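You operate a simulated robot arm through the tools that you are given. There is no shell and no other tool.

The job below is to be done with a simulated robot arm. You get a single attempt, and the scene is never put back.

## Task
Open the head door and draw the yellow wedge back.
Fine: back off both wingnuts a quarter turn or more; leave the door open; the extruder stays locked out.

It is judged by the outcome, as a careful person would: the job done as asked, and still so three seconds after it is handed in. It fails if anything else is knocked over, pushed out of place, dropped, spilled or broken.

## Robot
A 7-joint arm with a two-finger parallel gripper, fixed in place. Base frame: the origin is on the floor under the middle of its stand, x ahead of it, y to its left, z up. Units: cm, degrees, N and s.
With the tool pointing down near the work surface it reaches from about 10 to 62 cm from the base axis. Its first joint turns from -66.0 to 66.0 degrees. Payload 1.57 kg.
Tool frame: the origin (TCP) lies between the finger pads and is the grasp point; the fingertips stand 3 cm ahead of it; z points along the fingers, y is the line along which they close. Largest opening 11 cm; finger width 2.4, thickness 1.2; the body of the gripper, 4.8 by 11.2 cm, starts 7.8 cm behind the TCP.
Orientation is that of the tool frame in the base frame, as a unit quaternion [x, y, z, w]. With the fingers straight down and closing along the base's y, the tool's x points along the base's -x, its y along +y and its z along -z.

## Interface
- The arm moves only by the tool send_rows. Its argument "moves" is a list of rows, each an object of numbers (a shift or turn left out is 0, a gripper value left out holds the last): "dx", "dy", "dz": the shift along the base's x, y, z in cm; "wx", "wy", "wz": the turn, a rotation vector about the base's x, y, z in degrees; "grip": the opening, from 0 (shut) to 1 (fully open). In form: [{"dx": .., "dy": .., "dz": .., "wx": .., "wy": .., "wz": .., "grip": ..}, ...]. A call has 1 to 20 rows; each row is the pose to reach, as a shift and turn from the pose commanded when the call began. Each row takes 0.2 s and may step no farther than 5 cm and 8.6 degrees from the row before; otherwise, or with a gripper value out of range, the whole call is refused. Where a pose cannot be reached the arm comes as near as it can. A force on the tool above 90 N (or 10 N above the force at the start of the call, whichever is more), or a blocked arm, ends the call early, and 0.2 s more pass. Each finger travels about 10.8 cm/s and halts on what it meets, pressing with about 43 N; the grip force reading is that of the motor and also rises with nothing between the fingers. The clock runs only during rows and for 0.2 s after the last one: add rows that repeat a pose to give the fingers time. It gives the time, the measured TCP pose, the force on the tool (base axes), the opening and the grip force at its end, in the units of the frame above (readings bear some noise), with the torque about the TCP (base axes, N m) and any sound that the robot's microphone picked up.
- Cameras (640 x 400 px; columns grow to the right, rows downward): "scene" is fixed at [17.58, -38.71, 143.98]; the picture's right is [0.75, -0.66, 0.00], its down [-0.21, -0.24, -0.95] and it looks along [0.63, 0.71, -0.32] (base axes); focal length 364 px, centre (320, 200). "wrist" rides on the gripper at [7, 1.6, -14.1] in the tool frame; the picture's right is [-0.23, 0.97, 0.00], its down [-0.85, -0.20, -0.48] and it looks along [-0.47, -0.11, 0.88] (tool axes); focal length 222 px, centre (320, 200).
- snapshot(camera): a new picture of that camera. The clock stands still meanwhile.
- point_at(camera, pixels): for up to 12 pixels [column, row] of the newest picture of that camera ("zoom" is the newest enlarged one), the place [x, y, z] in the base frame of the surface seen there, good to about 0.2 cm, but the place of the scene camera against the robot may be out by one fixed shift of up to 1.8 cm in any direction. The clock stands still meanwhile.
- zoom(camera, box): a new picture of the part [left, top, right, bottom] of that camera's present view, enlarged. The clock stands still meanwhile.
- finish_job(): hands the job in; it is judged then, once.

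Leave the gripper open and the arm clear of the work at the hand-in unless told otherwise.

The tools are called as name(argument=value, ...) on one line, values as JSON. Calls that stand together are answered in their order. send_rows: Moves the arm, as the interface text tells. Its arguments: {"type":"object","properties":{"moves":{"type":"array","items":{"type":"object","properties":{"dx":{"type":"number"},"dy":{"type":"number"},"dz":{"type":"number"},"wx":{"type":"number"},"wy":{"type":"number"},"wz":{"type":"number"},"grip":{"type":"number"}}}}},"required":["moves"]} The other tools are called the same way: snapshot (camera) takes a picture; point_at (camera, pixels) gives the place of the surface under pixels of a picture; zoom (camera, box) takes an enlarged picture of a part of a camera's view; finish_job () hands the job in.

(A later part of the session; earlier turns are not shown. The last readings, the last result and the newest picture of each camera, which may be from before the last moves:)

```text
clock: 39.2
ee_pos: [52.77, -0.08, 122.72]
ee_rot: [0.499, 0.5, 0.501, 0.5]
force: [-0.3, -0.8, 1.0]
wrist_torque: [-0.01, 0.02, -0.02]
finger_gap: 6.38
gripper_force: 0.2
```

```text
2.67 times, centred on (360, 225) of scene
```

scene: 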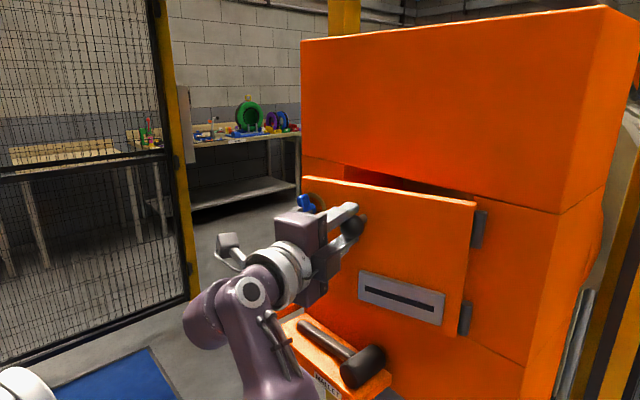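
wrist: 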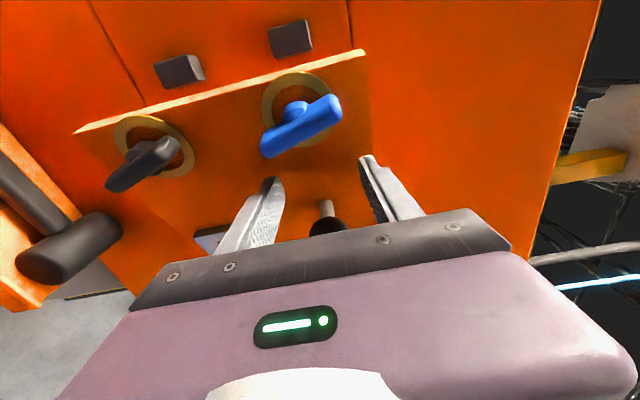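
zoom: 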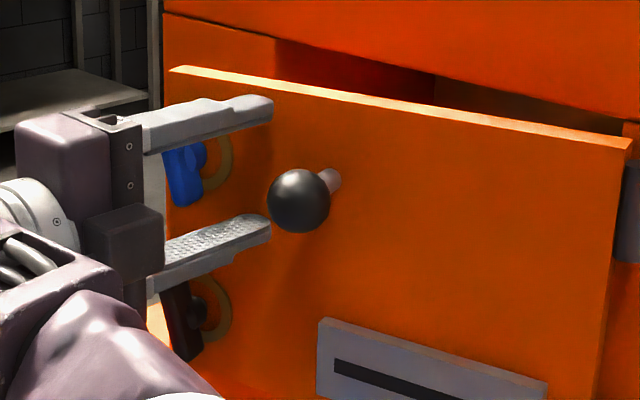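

The fingers are clear between the ball and the wing with no force. The door's lit free edge runs from (75,130) to (365,55). I'll measure that edge and the cabinet face behind it, then lift up and back while closing the fingers.

point_at(camera="wrist", pixels=[[220, 90], [222, 96], [218, 85], [340, 57], [150, 110], [364, 60], [240, 70], [180, 70], [290, 38], [371, 140], [300, 110], [325, 207]])

send_rows(moves=[{"dz": 2, "dx": -0.3}, {"dz": 4.5, "dx": -0.8}, {"dz": 7, "dx": -1.3, "grip": 0.4}, {"dz": 9, "dx": -2, "grip": 0.2}, {"dz": 10, "dx": -3, "grip": 0.0}, {"dz": 10, "dx": -4, "dy": 2, "grip": 0.0}, {"dz": 10, "dx": -4, "dy": 4, "grip": 0.0}])

snapshot(camera="wrist")

snapshot(camera="scene")

```text
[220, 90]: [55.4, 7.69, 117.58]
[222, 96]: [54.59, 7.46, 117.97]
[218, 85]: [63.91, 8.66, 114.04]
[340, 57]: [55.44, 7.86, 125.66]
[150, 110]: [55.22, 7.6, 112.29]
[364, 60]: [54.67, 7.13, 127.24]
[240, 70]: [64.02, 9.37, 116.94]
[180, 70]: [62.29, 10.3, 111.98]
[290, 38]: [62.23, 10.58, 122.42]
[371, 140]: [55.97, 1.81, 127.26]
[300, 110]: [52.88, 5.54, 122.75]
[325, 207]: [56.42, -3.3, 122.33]
```

```text
clock: 40.8
ee_pos: [48.66, 3.67, 132.68]
ee_rot: [0.499, 0.5, 0.501, 0.5]
force: [-0.7, 0.2, -0.1]
wrist_torque: [-0.02, -0.04, 0.0]
finger_gap: 0.0
gripper_force: 21.3
```

```text
taken
```

wrist: 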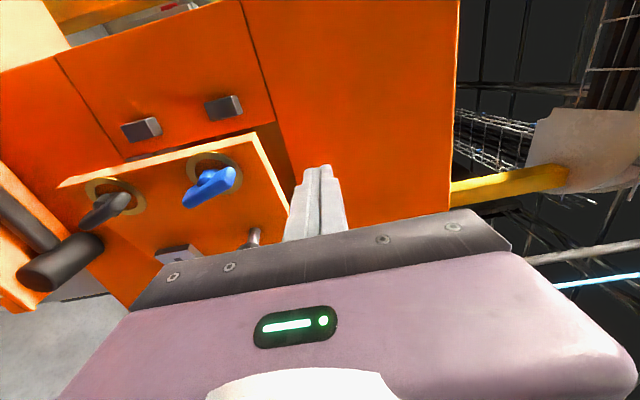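

```text
taken
```

scene: 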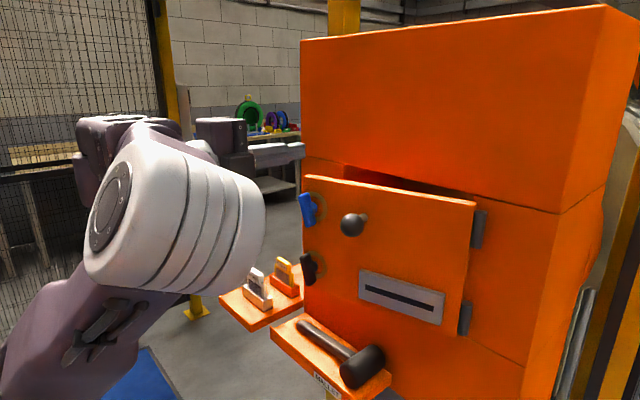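

I've measured the door's free end: the front corner is at (54.6, 7.5), the back corner is near (56.2, 7.9), and the gap to the cabinet face is about 7.8 cm. I'll yaw the closed fingers to -45° and move left to about (50, 16, 126), ready to enter the gap from the left.

send_rows(moves=[{"dx": 0.2, "dy": 2, "dz": -1, "wz": -7.5}, {"dx": 0.4, "dy": 4, "dz": -2, "wz": -15}, {"dx": 0.6, "dy": 6, "dz": -3, "wz": -22.5}, {"dx": 0.8, "dy": 8, "dz": -4, "wz": -30}, {"dx": 1, "dy": 10, "dz": -5, "wz": -37.5}, {"dx": 1.2, "dy": 12.3, "dz": -6, "wz": -45}, {"dx": 1.2, "dy": 12.3, "dz": -6, "wz": -45}])

snapshot(camera="wrist")

snapshot(camera="scene")

```text
clock: 42.4
ee_pos: [49.89, 16.31, 126.76]
ee_rot: [0.652, 0.271, 0.271, 0.654]
force: [0.5, 0.0, -0.1]
wrist_torque: [0.01, 0.0, -0.02]
finger_gap: 0.0
gripper_force: 21.4
```

```text
taken
```

wrist: 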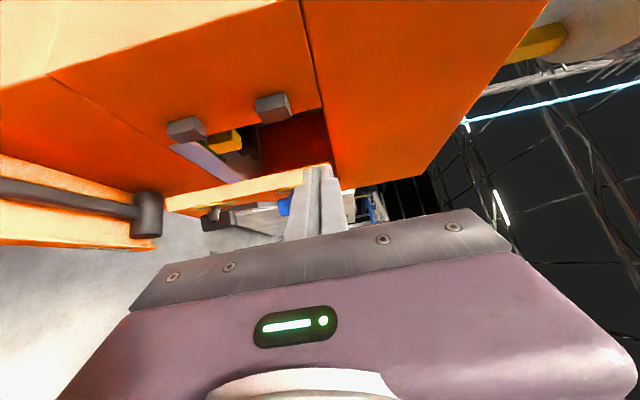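

```text
taken
```

scene: 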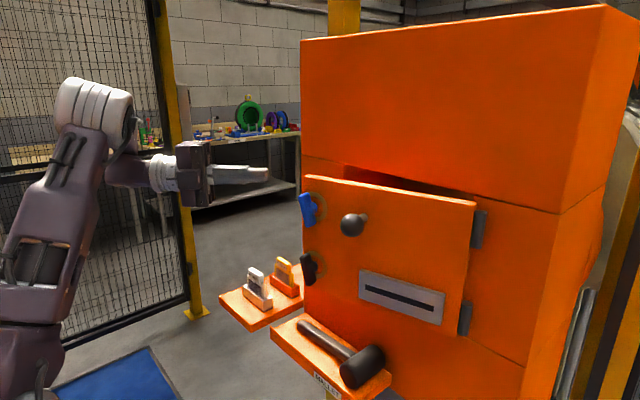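

The pose is reached, and I can now see behind the door, including something yellow at about (225,140). I'll zoom in on the interior.

zoom(camera="wrist", box=[140, 80, 360, 218])

point_at(camera="wrist", pixels=[[225, 140], [238, 137], [210, 165], [240, 160], [295, 140], [187, 130], [273, 108], [250, 185], [300, 175], [180, 150], [240, 180], [254, 130]])

```text
2.90 times, centred on (250, 149) of wrist
```

zoom: 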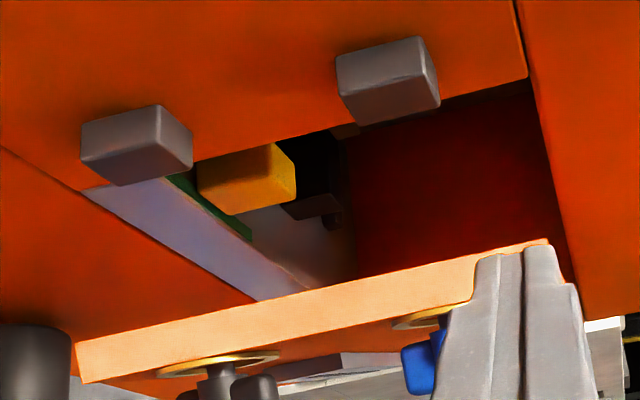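

```text
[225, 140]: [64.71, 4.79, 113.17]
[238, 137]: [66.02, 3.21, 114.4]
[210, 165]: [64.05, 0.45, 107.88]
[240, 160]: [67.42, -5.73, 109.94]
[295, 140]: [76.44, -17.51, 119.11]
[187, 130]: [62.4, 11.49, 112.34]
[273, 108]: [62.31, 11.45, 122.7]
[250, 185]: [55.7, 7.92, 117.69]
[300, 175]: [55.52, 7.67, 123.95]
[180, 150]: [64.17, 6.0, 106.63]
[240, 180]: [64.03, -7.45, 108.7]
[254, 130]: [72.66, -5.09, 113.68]
```

The yellow wedge head is just inside the opening at about (64.7, 4.8, 113), on the left, with a green strip and a grey floor plate near it. My hooking finger at z≈117 and x<62 will stay clear of it. I'll drop to a stand-off at (53.4, 13.6, 117).

send_rows(moves=[{"dx": 1.2, "dy": -0.9, "dz": -2.4}, {"dx": 2.4, "dy": -1.8, "dz": -4.9}, {"dx": 3.5, "dy": -2.7, "dz": -7.4}, {"dx": 3.5, "dy": -2.7, "dz": -9.7}, {"dx": 3.5, "dy": -2.7, "dz": -9.7}])

snapshot(camera="wrist")

zoom(camera="wrist", box=[140, 60, 400, 222])

```text
clock: 43.6
ee_pos: [53.57, 13.36, 116.87]
ee_rot: [0.653, 0.271, 0.271, 0.653]
force: [0.4, -0.2, -0.3]
wrist_torque: [0.04, 0.01, -0.01]
finger_gap: 0.0
gripper_force: 21.2
```

```text
taken
```

wrist: 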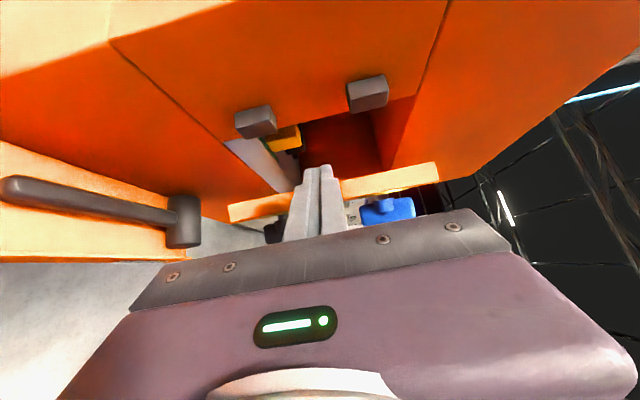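

```text
2.46 times, centred on (270, 141) of wrist
```

zoom: 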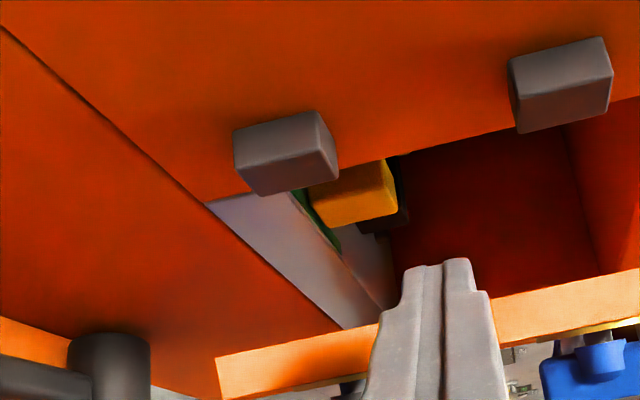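

The fingers are at the mouth of the gap between the two catch blocks, and the path inward is clear. I'll slide in along the finger direction to about (59.0, 7.9), with the tips at (61.2, 5.8).

send_rows(moves=[{"dx": 1.8, "dy": -1.8}, {"dx": 3.6, "dy": -3.6}, {"dx": 5.45, "dy": -5.45}, {"dx": 5.45, "dy": -5.45}])

snapshot(camera="wrist")

zoom(camera="scene", box=[220, 140, 420, 265])

```text
clock: 44.6
ee_pos: [58.99, 7.91, 116.99]
ee_rot: [0.653, 0.269, 0.271, 0.654]
force: [1.0, -0.9, 0.4]
wrist_torque: [0.01, 0.0, -0.02]
finger_gap: 0.0
gripper_force: 21.0
```

```text
taken
```

wrist: 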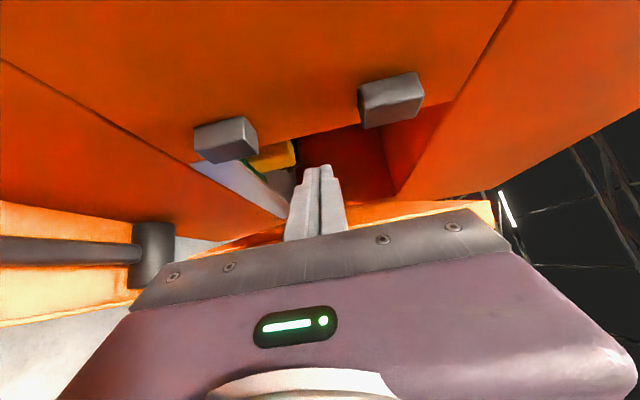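

```text
3.20 times, centred on (320, 202) of scene
```

zoom: 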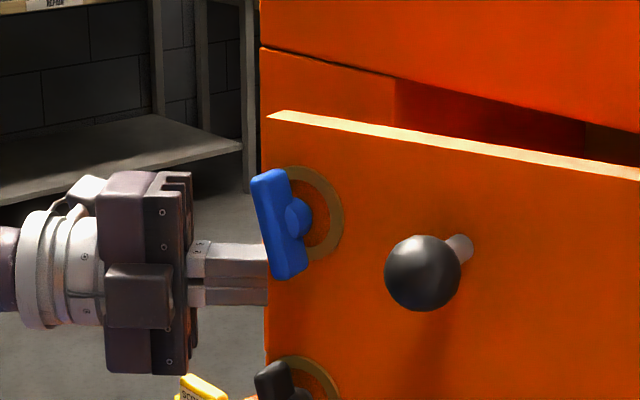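

The closed fingers are now behind the door's free edge with no contact. I'll drag the edge out along its arc about the hinge, roughly 15° in this call, and watch the force.

send_rows(moves=[{"dx": -0.6, "dy": 0.1}, {"dx": -1.25, "dy": 0.15}, {"dx": -2.4, "dy": -0.2}, {"dx": -3.6, "dy": -0.53}, {"dx": -4.75, "dy": -0.95}, {"dx": -5.9, "dy": -1.4}, {"dx": -7.0, "dy": -1.95}, {"dx": -8.1, "dy": -2.5}, {"dx": -8.1, "dy": -2.5}])

snapshot(camera="wrist")

snapshot(camera="scene")

```text
clock: 46.6
ee_pos: [50.87, 5.36, 116.95]
ee_rot: [0.653, 0.271, 0.271, 0.653]
force: [-0.8, 0.1, 0.5]
wrist_torque: [0.0, 0.0, 0.0]
finger_gap: 0.0
gripper_force: 21.3
```

```text
taken
```

wrist: 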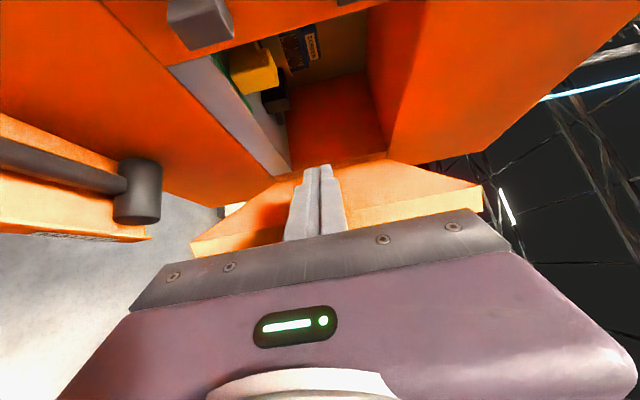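

```text
taken
```

scene: 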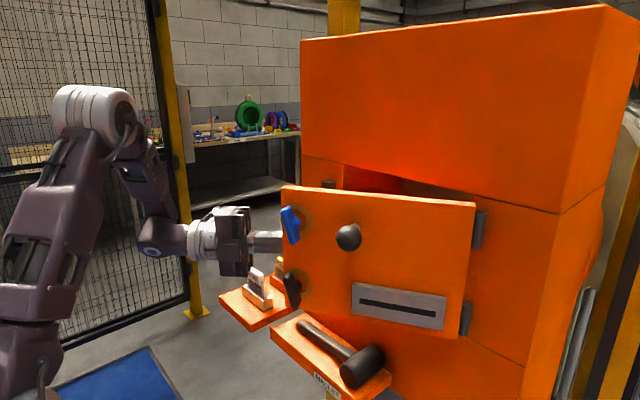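

The door is now at about 30° with negligible force. I'll drag it another 10° along the arc.

send_rows(moves=[{"dx": -1.05, "dy": -0.6}, {"dx": -2.1, "dy": -1.25}, {"dx": -3.1, "dy": -1.95}, {"dx": -4.1, "dy": -2.7}, {"dx": -4.1, "dy": -2.7}])

snapshot(camera="wrist")

snapshot(camera="scene")

```text
clock: 47.8
ee_pos: [46.68, 2.7, 117.04]
ee_rot: [0.653, 0.271, 0.27, 0.654]
force: [0.7, 0.8, -0.4]
wrist_torque: [0.03, 0.03, -0.01]
finger_gap: 0.0
gripper_force: 21.2
```

```text
taken
```

wrist: 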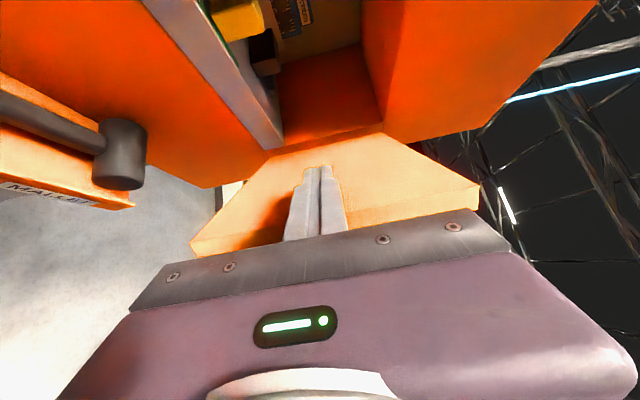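

```text
taken
```

scene: 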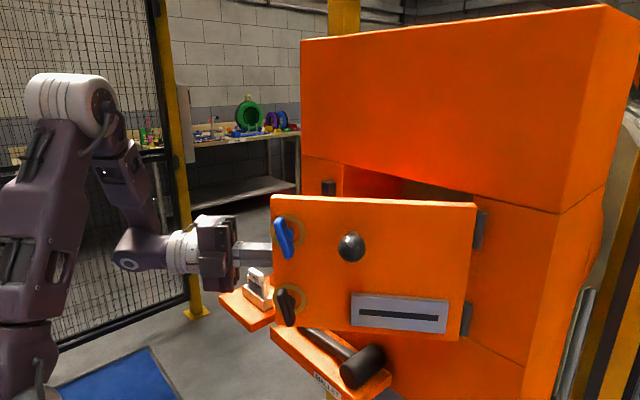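

The door is at about 40°. Pulling from here would wedge the finger against the inside face, so I'll switch to pushing on that face with the fingertips. First I'll move off the face and yaw to -75° at about (51.5, 5).

send_rows(moves=[{"dx": 1.5, "dy": 1.5}, {"dx": 3, "dy": 3}, {"dx": 3.8, "dy": 3, "wz": -7.5}, {"dx": 4.4, "dy": 2.8, "wz": -15}, {"dx": 4.8, "dy": 2.5, "wz": -22.5}, {"dx": 4.8, "dy": 2.3, "wz": -30}, {"dx": 4.8, "dy": 2.3, "wz": -30}])

snapshot(camera="wrist")

snapshot(camera="scene")

```text
clock: 49.4
ee_pos: [51.37, 4.98, 117.04]
ee_rot: [0.701, 0.091, 0.092, 0.701]
force: [-0.1, 0.3, 0.7]
wrist_torque: [0.0, 0.02, 0.04]
finger_gap: 0.0
gripper_force: 21.2
```

```text
taken
```

wrist: 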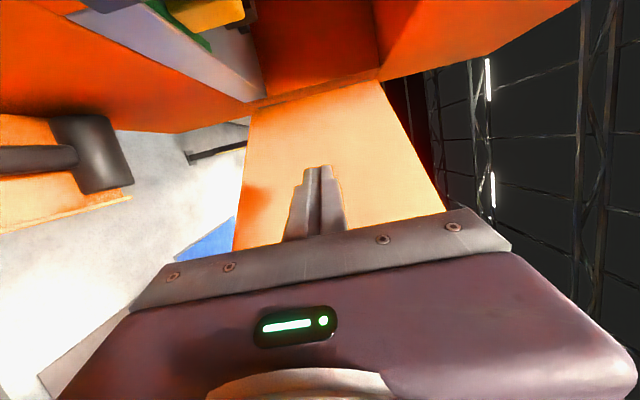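

```text
taken
```

scene: 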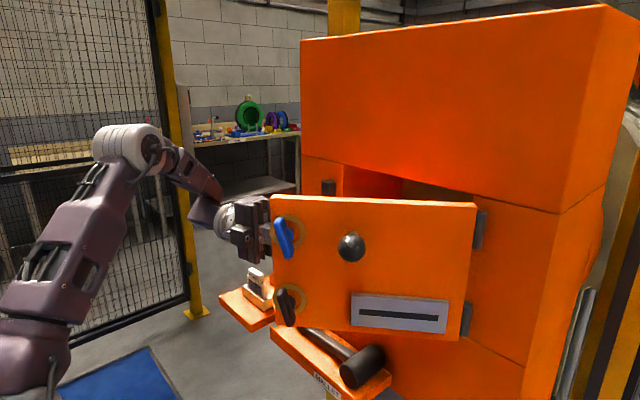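

The pose is reached, with the fingertips facing the inside of the door. I'll now push it along its arc to about 70°, with the tips at about 20 cm radius from the hinge.

send_rows(moves=[{"dx": -0.6, "dy": -2.3}, {"dx": -1.2, "dy": -4.5}, {"dx": -2.5, "dy": -6.2}, {"dx": -3.9, "dy": -7.7}, {"dx": -5.0, "dy": -9.1}, {"dx": -6.1, "dy": -10.5}, {"dx": -7.0, "dy": -12.0}, {"dx": -7.8, "dy": -13.5}, {"dx": -7.8, "dy": -13.5}])

snapshot(camera="scene")

snapshot(camera="wrist")

```text
clock: 51.4
ee_pos: [43.77, -8.46, 117.15]
ee_rot: [0.7, 0.092, 0.093, 0.702]
force: [0.6, -0.8, 0.5]
wrist_torque: [-0.01, -0.02, 0.01]
finger_gap: 0.0
gripper_force: 20.9
```

```text
taken
```

scene: 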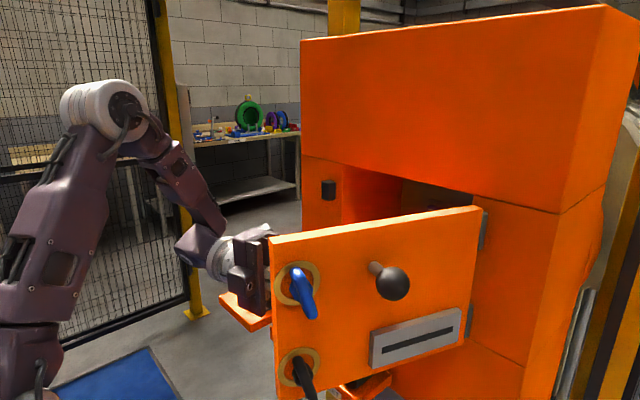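

```text
taken
```

wrist: 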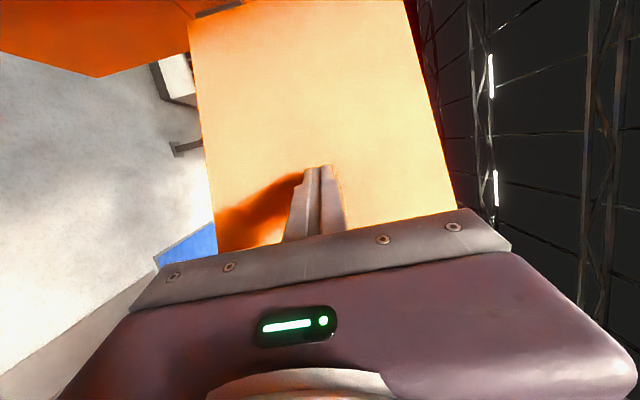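

The door is around 70° with no resistance. I'll push on gently to about 97°.

send_rows(moves=[{"dx": -0.6, "dy": -1.7}, {"dx": -1.2, "dy": -3.4}, {"dx": -1.5, "dy": -5.1}, {"dx": -1.7, "dy": -6.8}, {"dx": -1.7, "dy": -8.1}, {"dx": -1.7, "dy": -9.3}, {"dx": -1.7, "dy": -9.3}])

snapshot(camera="scene")

snapshot(camera="wrist")

```text
clock: 53.0
ee_pos: [41.98, -17.71, 117.17]
ee_rot: [0.701, 0.093, 0.092, 0.701]
force: [-0.3, 0.0, 0.1]
wrist_torque: [-0.03, 0.04, 0.0]
finger_gap: 0.01
gripper_force: 21.7
```

```text
taken
```

scene: 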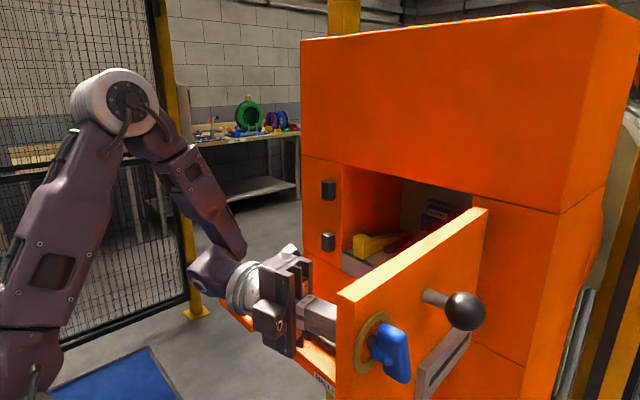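

```text
taken
```

wrist: 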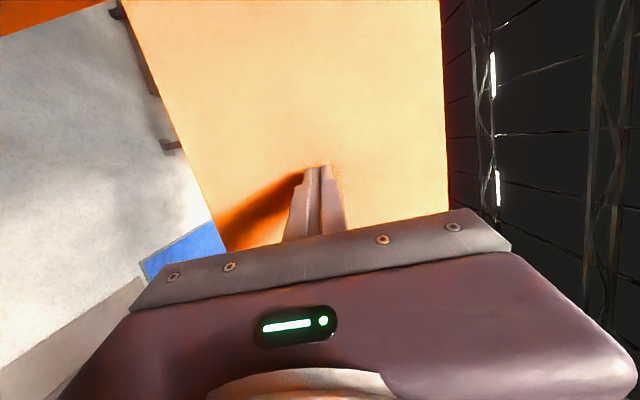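

The door is wide open, at about 97°. The yellow wedge is visible inside at about (375,242). I'll zoom in on the interior.

zoom(camera="scene", box=[320, 160, 500, 290])

point_at(camera="scene", pixels=[[360, 245], [385, 240], [400, 238], [350, 262], [410, 245], [390, 255], [437, 213], [370, 225], [347, 200], [420, 195]])

```text
3.08 times, centred on (410, 225) of scene
```

zoom: 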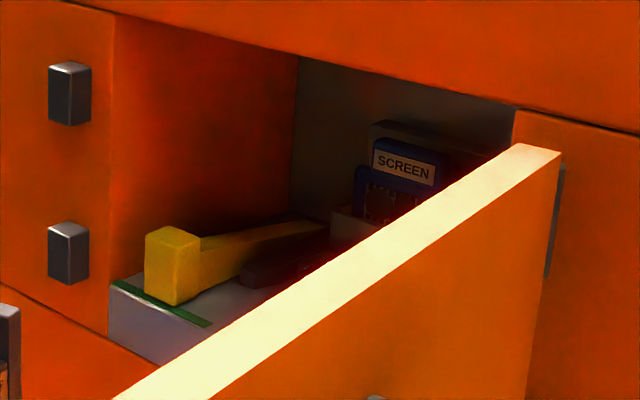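

```text
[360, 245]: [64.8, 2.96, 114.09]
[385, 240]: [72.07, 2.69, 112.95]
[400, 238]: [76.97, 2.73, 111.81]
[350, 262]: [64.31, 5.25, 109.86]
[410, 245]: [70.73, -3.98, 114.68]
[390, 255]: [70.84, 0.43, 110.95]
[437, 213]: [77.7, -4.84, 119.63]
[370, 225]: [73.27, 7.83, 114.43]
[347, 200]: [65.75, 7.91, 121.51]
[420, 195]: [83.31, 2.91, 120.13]
```

The wedge has a yellow block head near x≈64–66, y≈3, z≈111–115, and its shank runs back into the cavity beside a dark block and the blue screen. I'll back the arm off the door and bring it to about (50, 2, 128) with yaw 0 for a proper wrist-camera look into the cavity.

send_rows(moves=[{"dy": 2.5}, {"dy": 5, "dz": 1}, {"dx": 0.5, "dy": 7, "dz": 2, "wz": 7.5}, {"dx": 1, "dy": 9, "dz": 3, "wz": 15}, {"dx": 1.5, "dy": 11, "dz": 4, "wz": 22.5}, {"dx": 2.2, "dy": 13, "dz": 5.2, "wz": 30}, {"dx": 3.2, "dy": 15, "dz": 6.4, "wz": 37.5}, {"dx": 4.4, "dy": 16.5, "dz": 7.6, "wz": 45}, {"dx": 5.6, "dy": 17.5, "dz": 8.8, "wz": 52.5}, {"dx": 6.8, "dy": 18.5, "dz": 10, "wz": 60}, {"dx": 7.6, "dy": 19.2, "dz": 10.8, "wz": 67.5}, {"dx": 8, "dy": 19.7, "dz": 10.8, "wz": 75}, {"dx": 8, "dy": 19.7, "dz": 10.8, "wz": 75}])

snapshot(camera="wrist")

snapshot(camera="scene")

```text
clock: 55.8
ee_pos: [50.04, 2.01, 127.89]
ee_rot: [0.499, 0.499, 0.502, 0.5]
force: [-0.2, -0.3, -0.4]
wrist_torque: [0.0, 0.01, 0.02]
finger_gap: 0.01
gripper_force: 21.2
```

```text
taken
```

wrist: 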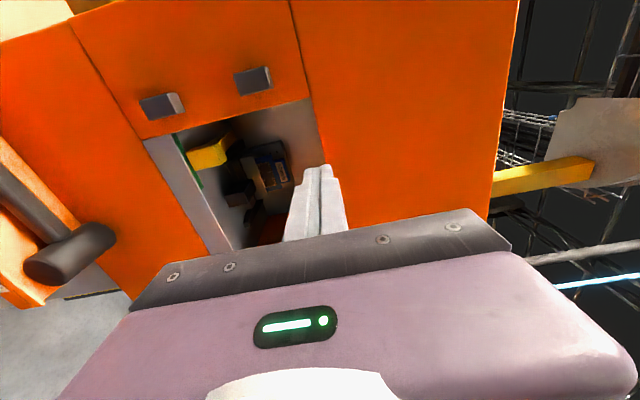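

```text
taken
```

scene: 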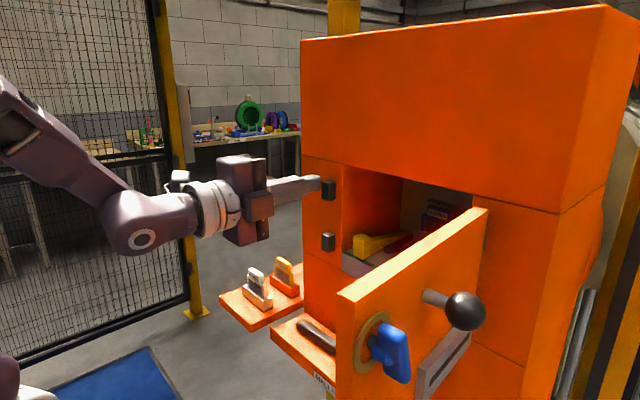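

The view is clear now. I'll zoom the wrist camera in on the cavity.

zoom(camera="wrist", box=[140, 90, 340, 250])

zoom(camera="wrist", box=[170, 115, 300, 215])

```text
2.50 times, centred on (240, 170) of wrist
```

zoom: 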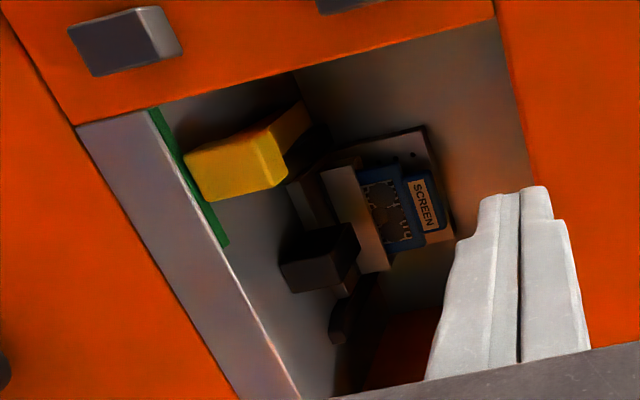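

```text
4.00 times, centred on (235, 165) of wrist
```

zoom: 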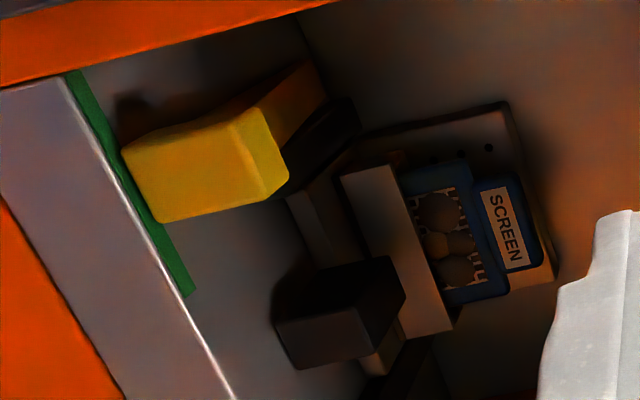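

The wedge head is at zoom (200,170), with the green strip on the tray in front of it, a dark block to its right, and a blue screen in a holder behind. I'll measure points on all of these.

point_at(camera="zoom", pixels=[[135, 165], [165, 212], [200, 175], [232, 125], [275, 185], [255, 145], [275, 100], [308, 85], [330, 310], [90, 110], [180, 280], [230, 260]])

point_at(camera="zoom", pixels=[[60, 130], [140, 260], [180, 90], [120, 40], [300, 40], [335, 110], [300, 200], [380, 220], [430, 200], [505, 230], [390, 290], [245, 205]])

```text
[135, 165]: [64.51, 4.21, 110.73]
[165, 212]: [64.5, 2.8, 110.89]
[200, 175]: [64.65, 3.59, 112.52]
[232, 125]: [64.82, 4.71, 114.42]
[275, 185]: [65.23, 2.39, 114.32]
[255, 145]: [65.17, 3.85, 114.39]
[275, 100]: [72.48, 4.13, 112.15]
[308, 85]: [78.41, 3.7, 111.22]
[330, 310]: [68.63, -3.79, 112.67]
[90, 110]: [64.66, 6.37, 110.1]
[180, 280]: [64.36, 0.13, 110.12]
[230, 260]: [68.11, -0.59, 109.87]
```

```text
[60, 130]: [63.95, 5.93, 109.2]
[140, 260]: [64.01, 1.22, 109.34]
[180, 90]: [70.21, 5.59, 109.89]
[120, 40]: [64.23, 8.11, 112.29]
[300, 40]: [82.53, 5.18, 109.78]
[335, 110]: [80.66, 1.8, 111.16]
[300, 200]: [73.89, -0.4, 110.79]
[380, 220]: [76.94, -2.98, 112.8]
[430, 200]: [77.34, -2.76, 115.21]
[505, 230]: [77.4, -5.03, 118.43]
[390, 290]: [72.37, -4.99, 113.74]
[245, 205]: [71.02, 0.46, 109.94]
```

Measured wedge head: front face x≈64.6, y≈2.4–4.9, z≈110–114.5. The tray floor is at z≈109.9, the left cavity wall at y≈8.1, and the dark block at y≈-3.8. The shank runs back along +x, so drawing it back means pulling along -x. I'll roll back to 0 so the fingers close along y, and come to a stand-off at (56.5, 3.65, 116).

send_rows(moves=[{"dx": 1, "dy": 0.2, "dz": -1, "wx": -8.2}, {"dx": 2, "dy": 0.4, "dz": -2, "wx": -16.4}, {"dx": 3, "dy": 0.6, "dz": -3, "wx": -24.6}, {"dx": 4, "dy": 0.8, "dz": -4, "wx": -32.8}, {"dx": 5, "dy": 1, "dz": -5, "wx": -41}, {"dx": 5.5, "dy": 1.2, "dz": -6, "wx": -49.2}, {"dx": 6, "dy": 1.4, "dz": -7, "wx": -57.4}, {"dx": 6.5, "dy": 1.6, "dz": -8, "wx": -65.6}, {"dx": 6.5, "dy": 1.65, "dz": -9, "wx": -73.8}, {"dx": 6.5, "dy": 1.65, "dz": -10.5, "wx": -82, "grip": 0.2}, {"dx": 6.5, "dy": 1.65, "dz": -12, "wx": -90, "grip": 0.42}, {"dx": 6.5, "dy": 1.65, "dz": -12, "wx": -90, "grip": 0.42}, {"dx": 6.5, "dy": 1.65, "dz": -12, "wx": -90, "grip": 0.42}])

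snapshot(camera="wrist")

snapshot(camera="scene")

```text
clock: 58.6
ee_pos: [56.56, 3.44, 115.88]
ee_rot: [-0.001, 0.708, 0.0, 0.706]
force: [-0.1, -0.1, -0.3]
wrist_torque: [-0.02, 0.01, 0.01]
finger_gap: 4.64
gripper_force: 0.0
```

```text
taken
```

wrist: 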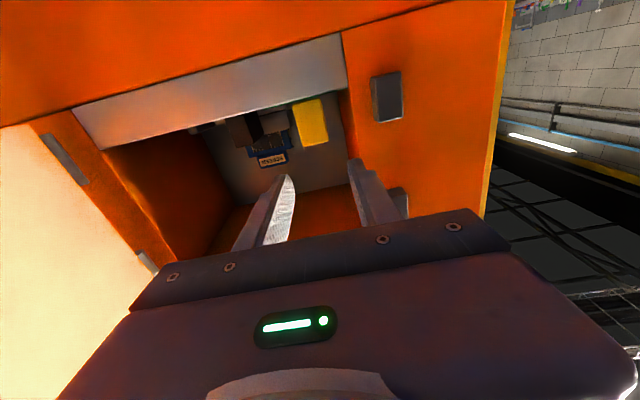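

```text
taken
```

scene: 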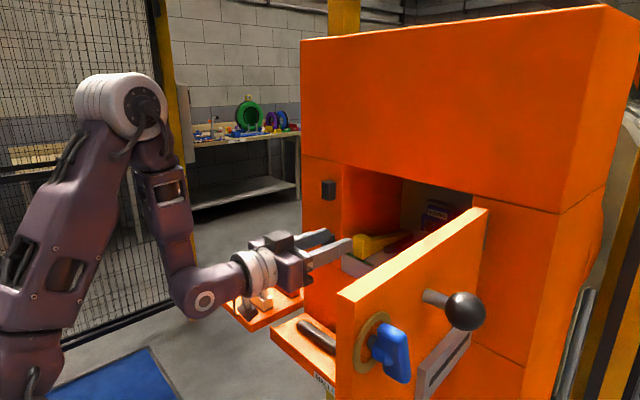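

I'm at the stand-off, and the upside-down view shows the yellow head at (310,122) between the open fingers. I'll zoom in and measure the head's sides before going in.

zoom(camera="wrist", box=[200, 70, 420, 208])

point_at(camera="wrist", pixels=[[297, 125], [310, 122], [322, 118], [295, 108], [318, 100], [303, 142], [325, 138], [250, 130], [348, 130], [275, 115], [385, 95], [330, 80]])

```text
2.90 times, centred on (310, 139) of wrist
```

zoom: 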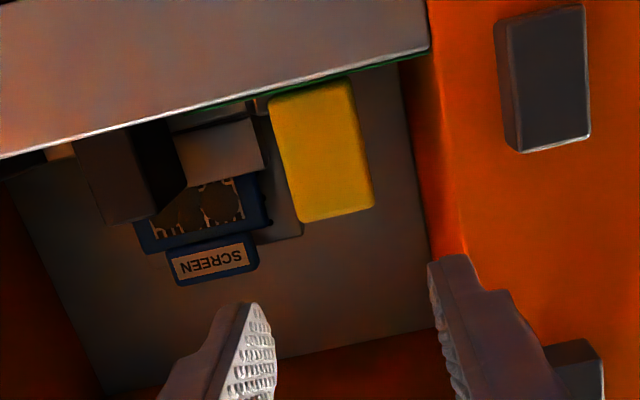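

```text
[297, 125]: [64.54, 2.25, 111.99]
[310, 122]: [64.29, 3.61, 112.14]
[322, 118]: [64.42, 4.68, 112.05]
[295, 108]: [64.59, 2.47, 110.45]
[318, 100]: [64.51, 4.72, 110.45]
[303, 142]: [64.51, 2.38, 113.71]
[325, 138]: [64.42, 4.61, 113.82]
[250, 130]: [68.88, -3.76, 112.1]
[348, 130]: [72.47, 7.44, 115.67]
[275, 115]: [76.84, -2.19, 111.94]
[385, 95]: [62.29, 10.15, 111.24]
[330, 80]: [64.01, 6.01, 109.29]
```

The head is centred at y≈3.55 and spans 2.2–4.9, with its front face at x≈64.45. I'll narrow the opening to 4 cm to stay off the left wall, lower to z≈112.2, and slide forward so the tips reach x≈66.8 on either side of the head.

send_rows(moves=[{"dx": 0.5, "dy": 0.1, "dz": -1.8, "grip": 0.365}, {"dx": 0.9, "dy": 0.1, "dz": -3.65, "grip": 0.365}, {"dx": 2.5, "dy": 0.1, "dz": -3.65}, {"dx": 4.2, "dy": 0.1, "dz": -3.65}, {"dx": 4.2, "dy": 0.1, "dz": -3.65}])

zoom(camera="wrist", box=[200, 40, 420, 208])

zoom(camera="scene", box=[290, 180, 450, 290])

```text
clock: 59.8
ee_pos: [60.71, 3.78, 112.31]
ee_rot: [0.001, 0.708, -0.001, 0.706]
force: [-0.6, -0.2, 0.7]
wrist_torque: [0.02, -0.04, 0.02]
finger_gap: 4.02
gripper_force: 0.1
```

```text
2.38 times, centred on (310, 124) of wrist
```

zoom: 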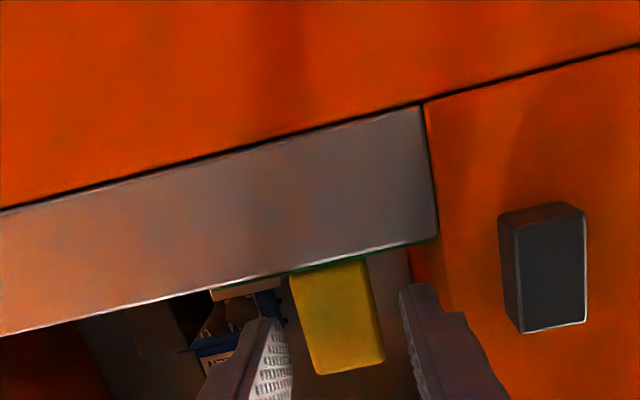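

```text
3.64 times, centred on (370, 235) of scene
```

zoom: 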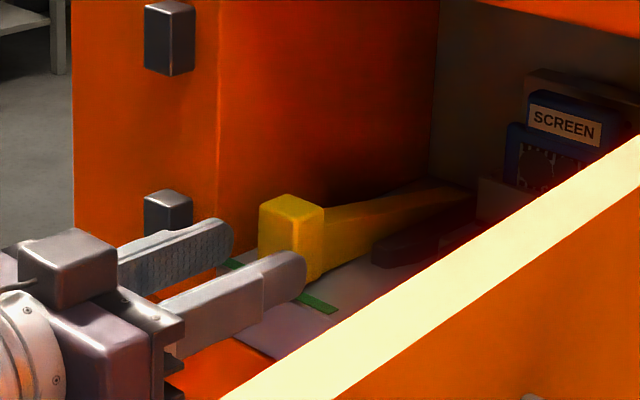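

The fingers are lined up, straddling the head. I'll shift 0.2 cm to the right, advance to x≈63.9, and close on the head.

send_rows(moves=[{"dx": 0.5, "dy": -0.2}, {"dx": 1.8, "dy": -0.2}, {"dx": 3.2, "dy": -0.2}, {"dx": 3.2, "dy": -0.2}, {"dx": 3.2, "dy": -0.2, "grip": 0.2}, {"dx": 3.2, "dy": -0.2, "grip": 0.0}, {"dx": 3.2, "dy": -0.2, "grip": 0.0}])

zoom(camera="scene", box=[290, 180, 450, 290])

```text
clock: 61.4
ee_pos: [63.94, 3.47, 112.25]
ee_rot: [-0.001, 0.708, 0.0, 0.706]
force: [4.4, -5.4, 0.2]
wrist_torque: [-0.01, 0.59, -0.18]
finger_gap: 2.81
gripper_force: 38.2
```

```text
3.64 times, centred on (370, 235) of scene
```

zoom: 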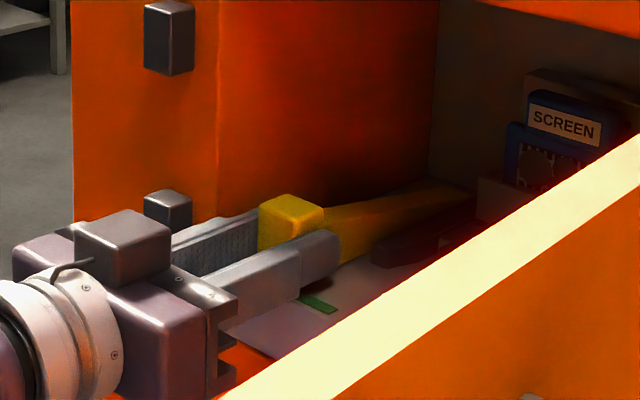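

The head is gripped, with a gap of 2.81 and 38 N. I'll pull straight back along -x in small steps, 1.5 cm first, and check how it responds.

send_rows(moves=[{"dx": -0.3}, {"dx": -0.6}, {"dx": -0.9}, {"dx": -1.2}, {"dx": -1.5}, {"dx": -1.5}])

zoom(camera="scene", box=[290, 180, 450, 290])

```text
clock: 62.8
ee_pos: [62.52, 3.53, 112.14]
ee_rot: [0.001, 0.707, -0.001, 0.707]
force: [14.2, -12.1, 6.2]
wrist_torque: [-0.06, -1.03, -0.24]
finger_gap: 2.77
gripper_force: 38.2
```

```text
3.64 times, centred on (370, 235) of scene
```

zoom: 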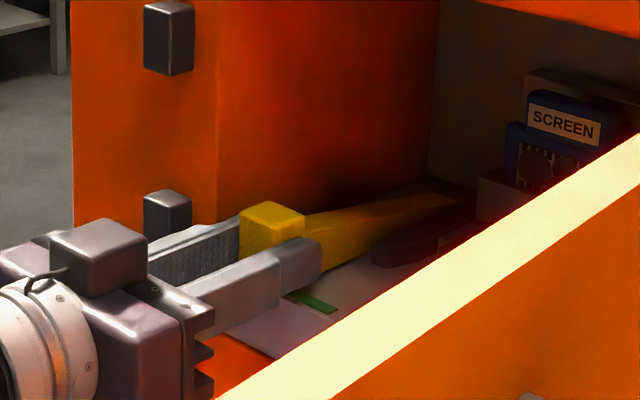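

The wedge is sliding with only about 14 N. I'll keep drawing it straight back another 2.5 cm in small steps and watch for a stop.

send_rows(moves=[{"dx": -0.4}, {"dx": -0.8}, {"dx": -1.2}, {"dx": -1.6}, {"dx": -2.0}, {"dx": -2.5}, {"dx": -2.5}])

zoom(camera="scene", box=[290, 180, 450, 290])

zoom(camera="wrist", box=[200, 40, 420, 208])

```text
clock: 64.4
ee_pos: [59.97, 3.48, 112.16]
ee_rot: [-0.001, 0.709, 0.001, 0.705]
force: [24.7, -8.7, -7.6]
wrist_torque: [0.02, 0.1, -0.18]
finger_gap: 2.77
gripper_force: 37.8
```

```text
3.64 times, centred on (370, 235) of scene
```

zoom: 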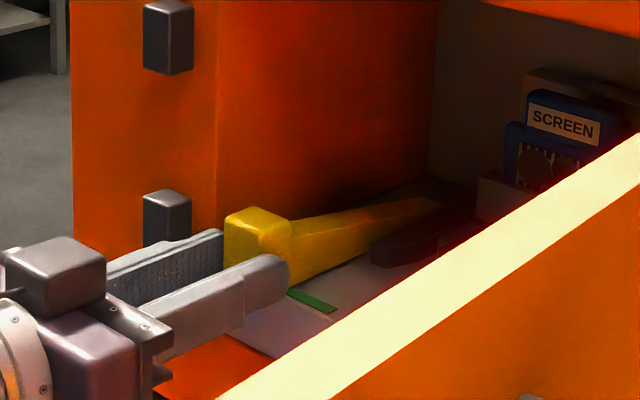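

```text
2.38 times, centred on (310, 124) of wrist
```

zoom: 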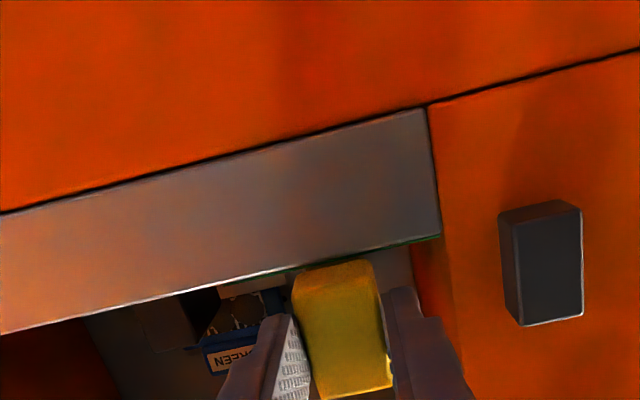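

The pull force rose to 25 N, and the head may have slipped a little in the pads. I'll measure where the head really is now.

snapshot(camera="scene")

point_at(camera="scene", pixels=[[356, 246], [360, 240], [366, 238], [370, 245], [380, 242], [395, 238], [410, 234], [375, 260], [366, 252]])

snapshot(camera="wrist")

point_at(camera="wrist", pixels=[[315, 180], [318, 160], [325, 190], [312, 155], [325, 150], [310, 140], [318, 200]])

```text
taken
```

scene: 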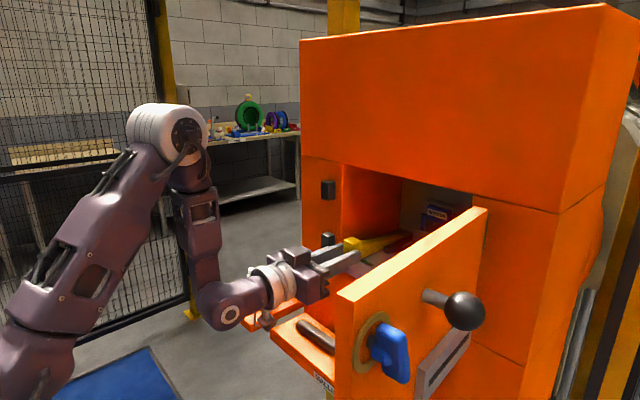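

```text
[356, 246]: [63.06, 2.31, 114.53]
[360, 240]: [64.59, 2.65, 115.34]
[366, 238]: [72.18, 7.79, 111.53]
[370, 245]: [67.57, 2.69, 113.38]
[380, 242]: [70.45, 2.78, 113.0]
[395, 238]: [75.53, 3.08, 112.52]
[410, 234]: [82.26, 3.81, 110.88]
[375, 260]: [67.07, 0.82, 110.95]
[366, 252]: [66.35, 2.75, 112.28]
```

```text
taken
```

wrist: 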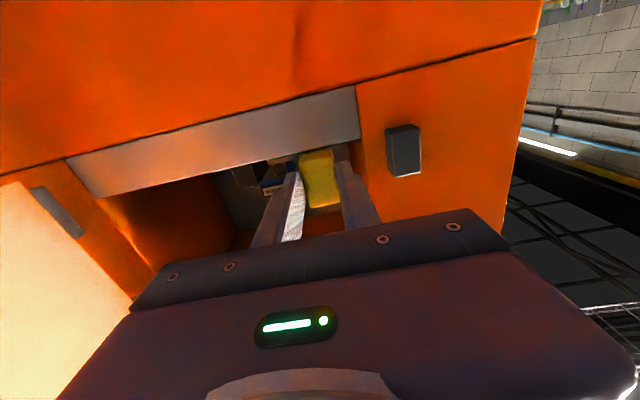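

```text
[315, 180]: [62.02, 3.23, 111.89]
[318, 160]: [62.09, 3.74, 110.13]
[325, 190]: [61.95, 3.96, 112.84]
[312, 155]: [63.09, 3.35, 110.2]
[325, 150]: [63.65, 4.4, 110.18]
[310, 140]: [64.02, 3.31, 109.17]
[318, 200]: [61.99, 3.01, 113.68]
```

The head's front face is now at x≈62.0, so it has come back about 2.45 cm. The pads slipped by about 1.5 cm and hold only the last centimetre. I'll open, move forward 2 cm for a deeper grip, and close again to see whether it has reached a stop.

send_rows(moves=[{"grip": 0.3}, {"grip": 0.365}, {"grip": 0.365}, {"dx": 1, "dy": 0.05, "grip": 0.365}, {"dx": 2.2, "dy": 0.05}, {"dx": 2.2, "dy": 0.05}, {"dx": 2.2, "dy": 0.05, "grip": 0.2}, {"dx": 2.2, "dy": 0.05, "grip": 0.0}, {"dx": 2.2, "dy": 0.05, "grip": 0.0}, {"dx": 2.2, "dy": 0.05, "grip": 0.0}])

zoom(camera="scene", box=[290, 180, 450, 290])

snapshot(camera="wrist")

point_at(camera="wrist", pixels=[[315, 165], [318, 155], [325, 170], [312, 150], [325, 145]])

```text
clock: 66.6
ee_pos: [62.16, 3.56, 112.15]
ee_rot: [0.001, 0.708, -0.001, 0.706]
force: [4.4, -7.0, -1.5]
wrist_torque: [-0.02, 0.09, -0.13]
finger_gap: 2.77
gripper_force: 38.1
```

```text
3.64 times, centred on (370, 235) of scene
```

zoom: 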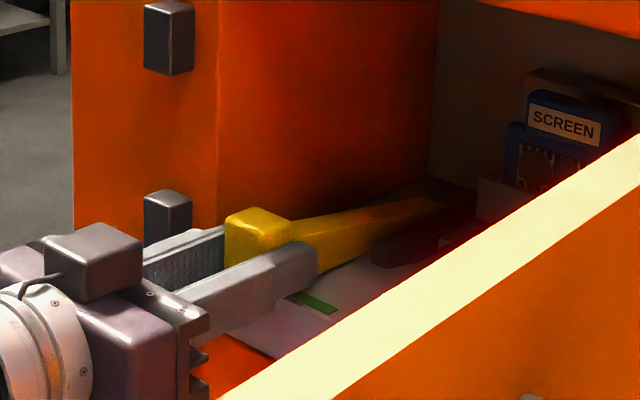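

```text
taken
```

wrist: 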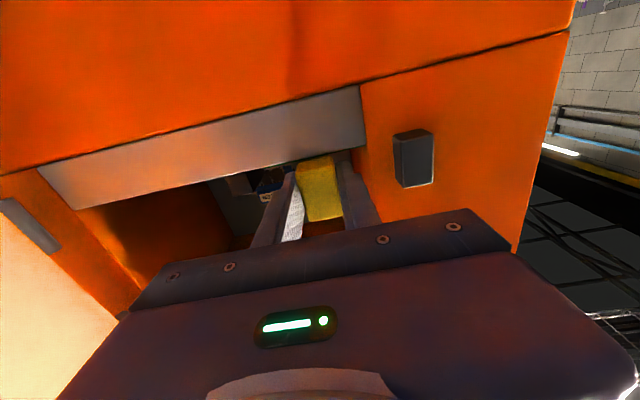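

```text
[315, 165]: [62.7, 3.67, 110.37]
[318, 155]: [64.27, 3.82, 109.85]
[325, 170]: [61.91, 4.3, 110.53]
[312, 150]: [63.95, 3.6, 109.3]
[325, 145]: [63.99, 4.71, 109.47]
```

I've regripped more deeply and the wedge stayed put at x≈61.9. I'll pull gently by 1 cm and compare.

send_rows(moves=[{"dx": -0.2}, {"dx": -0.4}, {"dx": -0.6}, {"dx": -0.8}, {"dx": -1.0}, {"dx": -1.0}])

snapshot(camera="wrist")

point_at(camera="wrist", pixels=[[315, 175], [320, 185], [325, 195], [312, 185], [328, 170]])

zoom(camera="scene", box=[290, 180, 450, 290])

```text
clock: 68.0
ee_pos: [61.31, 3.51, 112.13]
ee_rot: [0.0, 0.707, 0.0, 0.707]
force: [26.4, -10.5, 1.8]
wrist_torque: [-0.01, -0.13, -0.16]
finger_gap: 2.8
gripper_force: 38.2
```

```text
taken
```

wrist: 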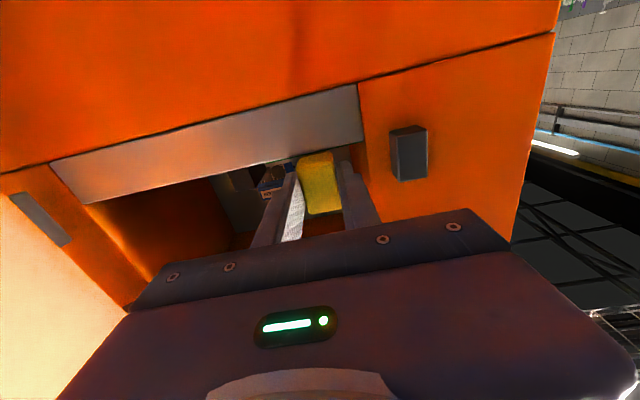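

```text
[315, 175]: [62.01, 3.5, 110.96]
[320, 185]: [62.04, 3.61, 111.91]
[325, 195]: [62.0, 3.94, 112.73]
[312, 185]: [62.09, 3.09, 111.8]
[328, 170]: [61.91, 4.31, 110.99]
```

```text
3.64 times, centred on (370, 235) of scene
```

zoom: 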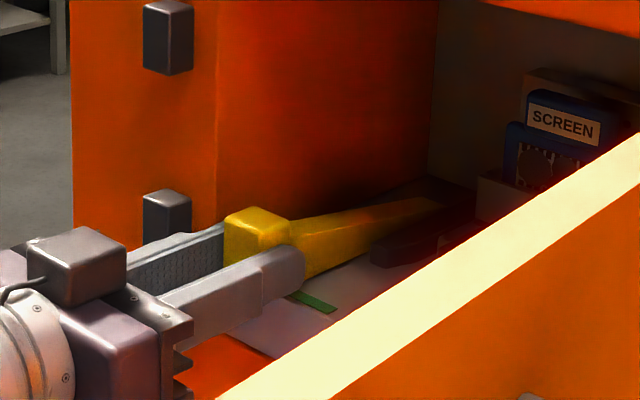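

The head stays at x≈62.0 under a steady 26 N pull, though it slid freely at about 14 N before. It looks like the end of its travel, about 2.45 cm back. I'll release, back off and inspect the wedge, the green strip and the parts around it.

send_rows(moves=[{"grip": 0.3}, {"grip": 0.38}, {"grip": 0.38}, {"dx": -1.5}, {"dx": -3.0}, {"dx": -4.2, "dz": 1}, {"dx": -5.0, "dz": 3}, {"dx": -6, "dz": 6}, {"dx": -7.5, "dz": 9}, {"dx": -9, "dz": 12}, {"dx": -10, "dz": 15}, {"dx": -10, "dz": 15}])

snapshot(camera="scene")

zoom(camera="scene", box=[320, 180, 460, 290])

snapshot(camera="wrist")

```text
clock: 70.6
ee_pos: [51.14, 3.32, 127.2]
ee_rot: [0.0, 0.708, 0.0, 0.706]
force: [0.4, 0.1, 0.5]
wrist_torque: [-0.02, -0.02, 0.0]
finger_gap: 4.16
gripper_force: 0.1
out of reach, approached as far as the arm can: row 7
```

```text
taken
```

scene: 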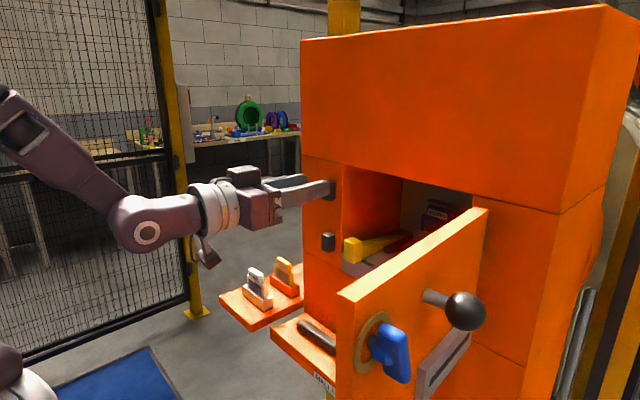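

```text
3.64 times, centred on (390, 235) of scene
```

zoom: 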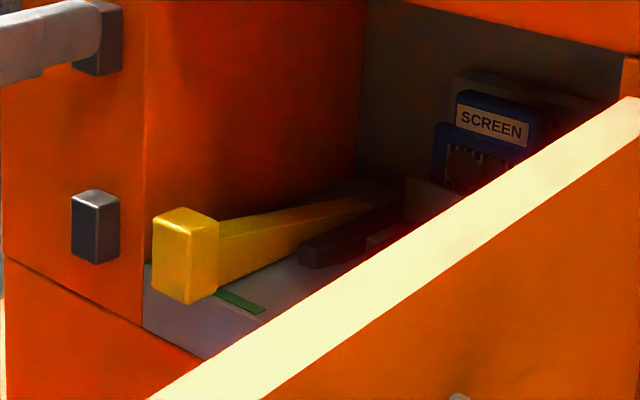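

```text
taken
```

wrist: 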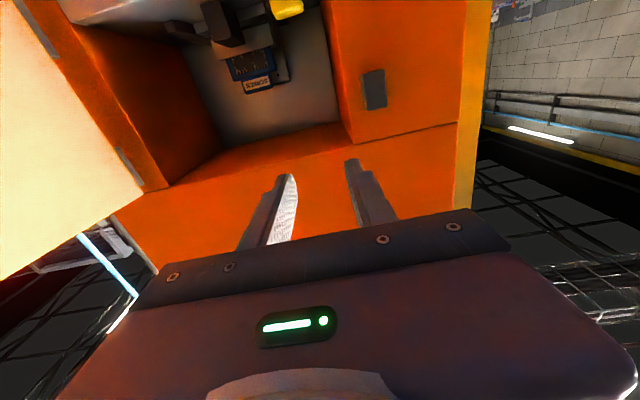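

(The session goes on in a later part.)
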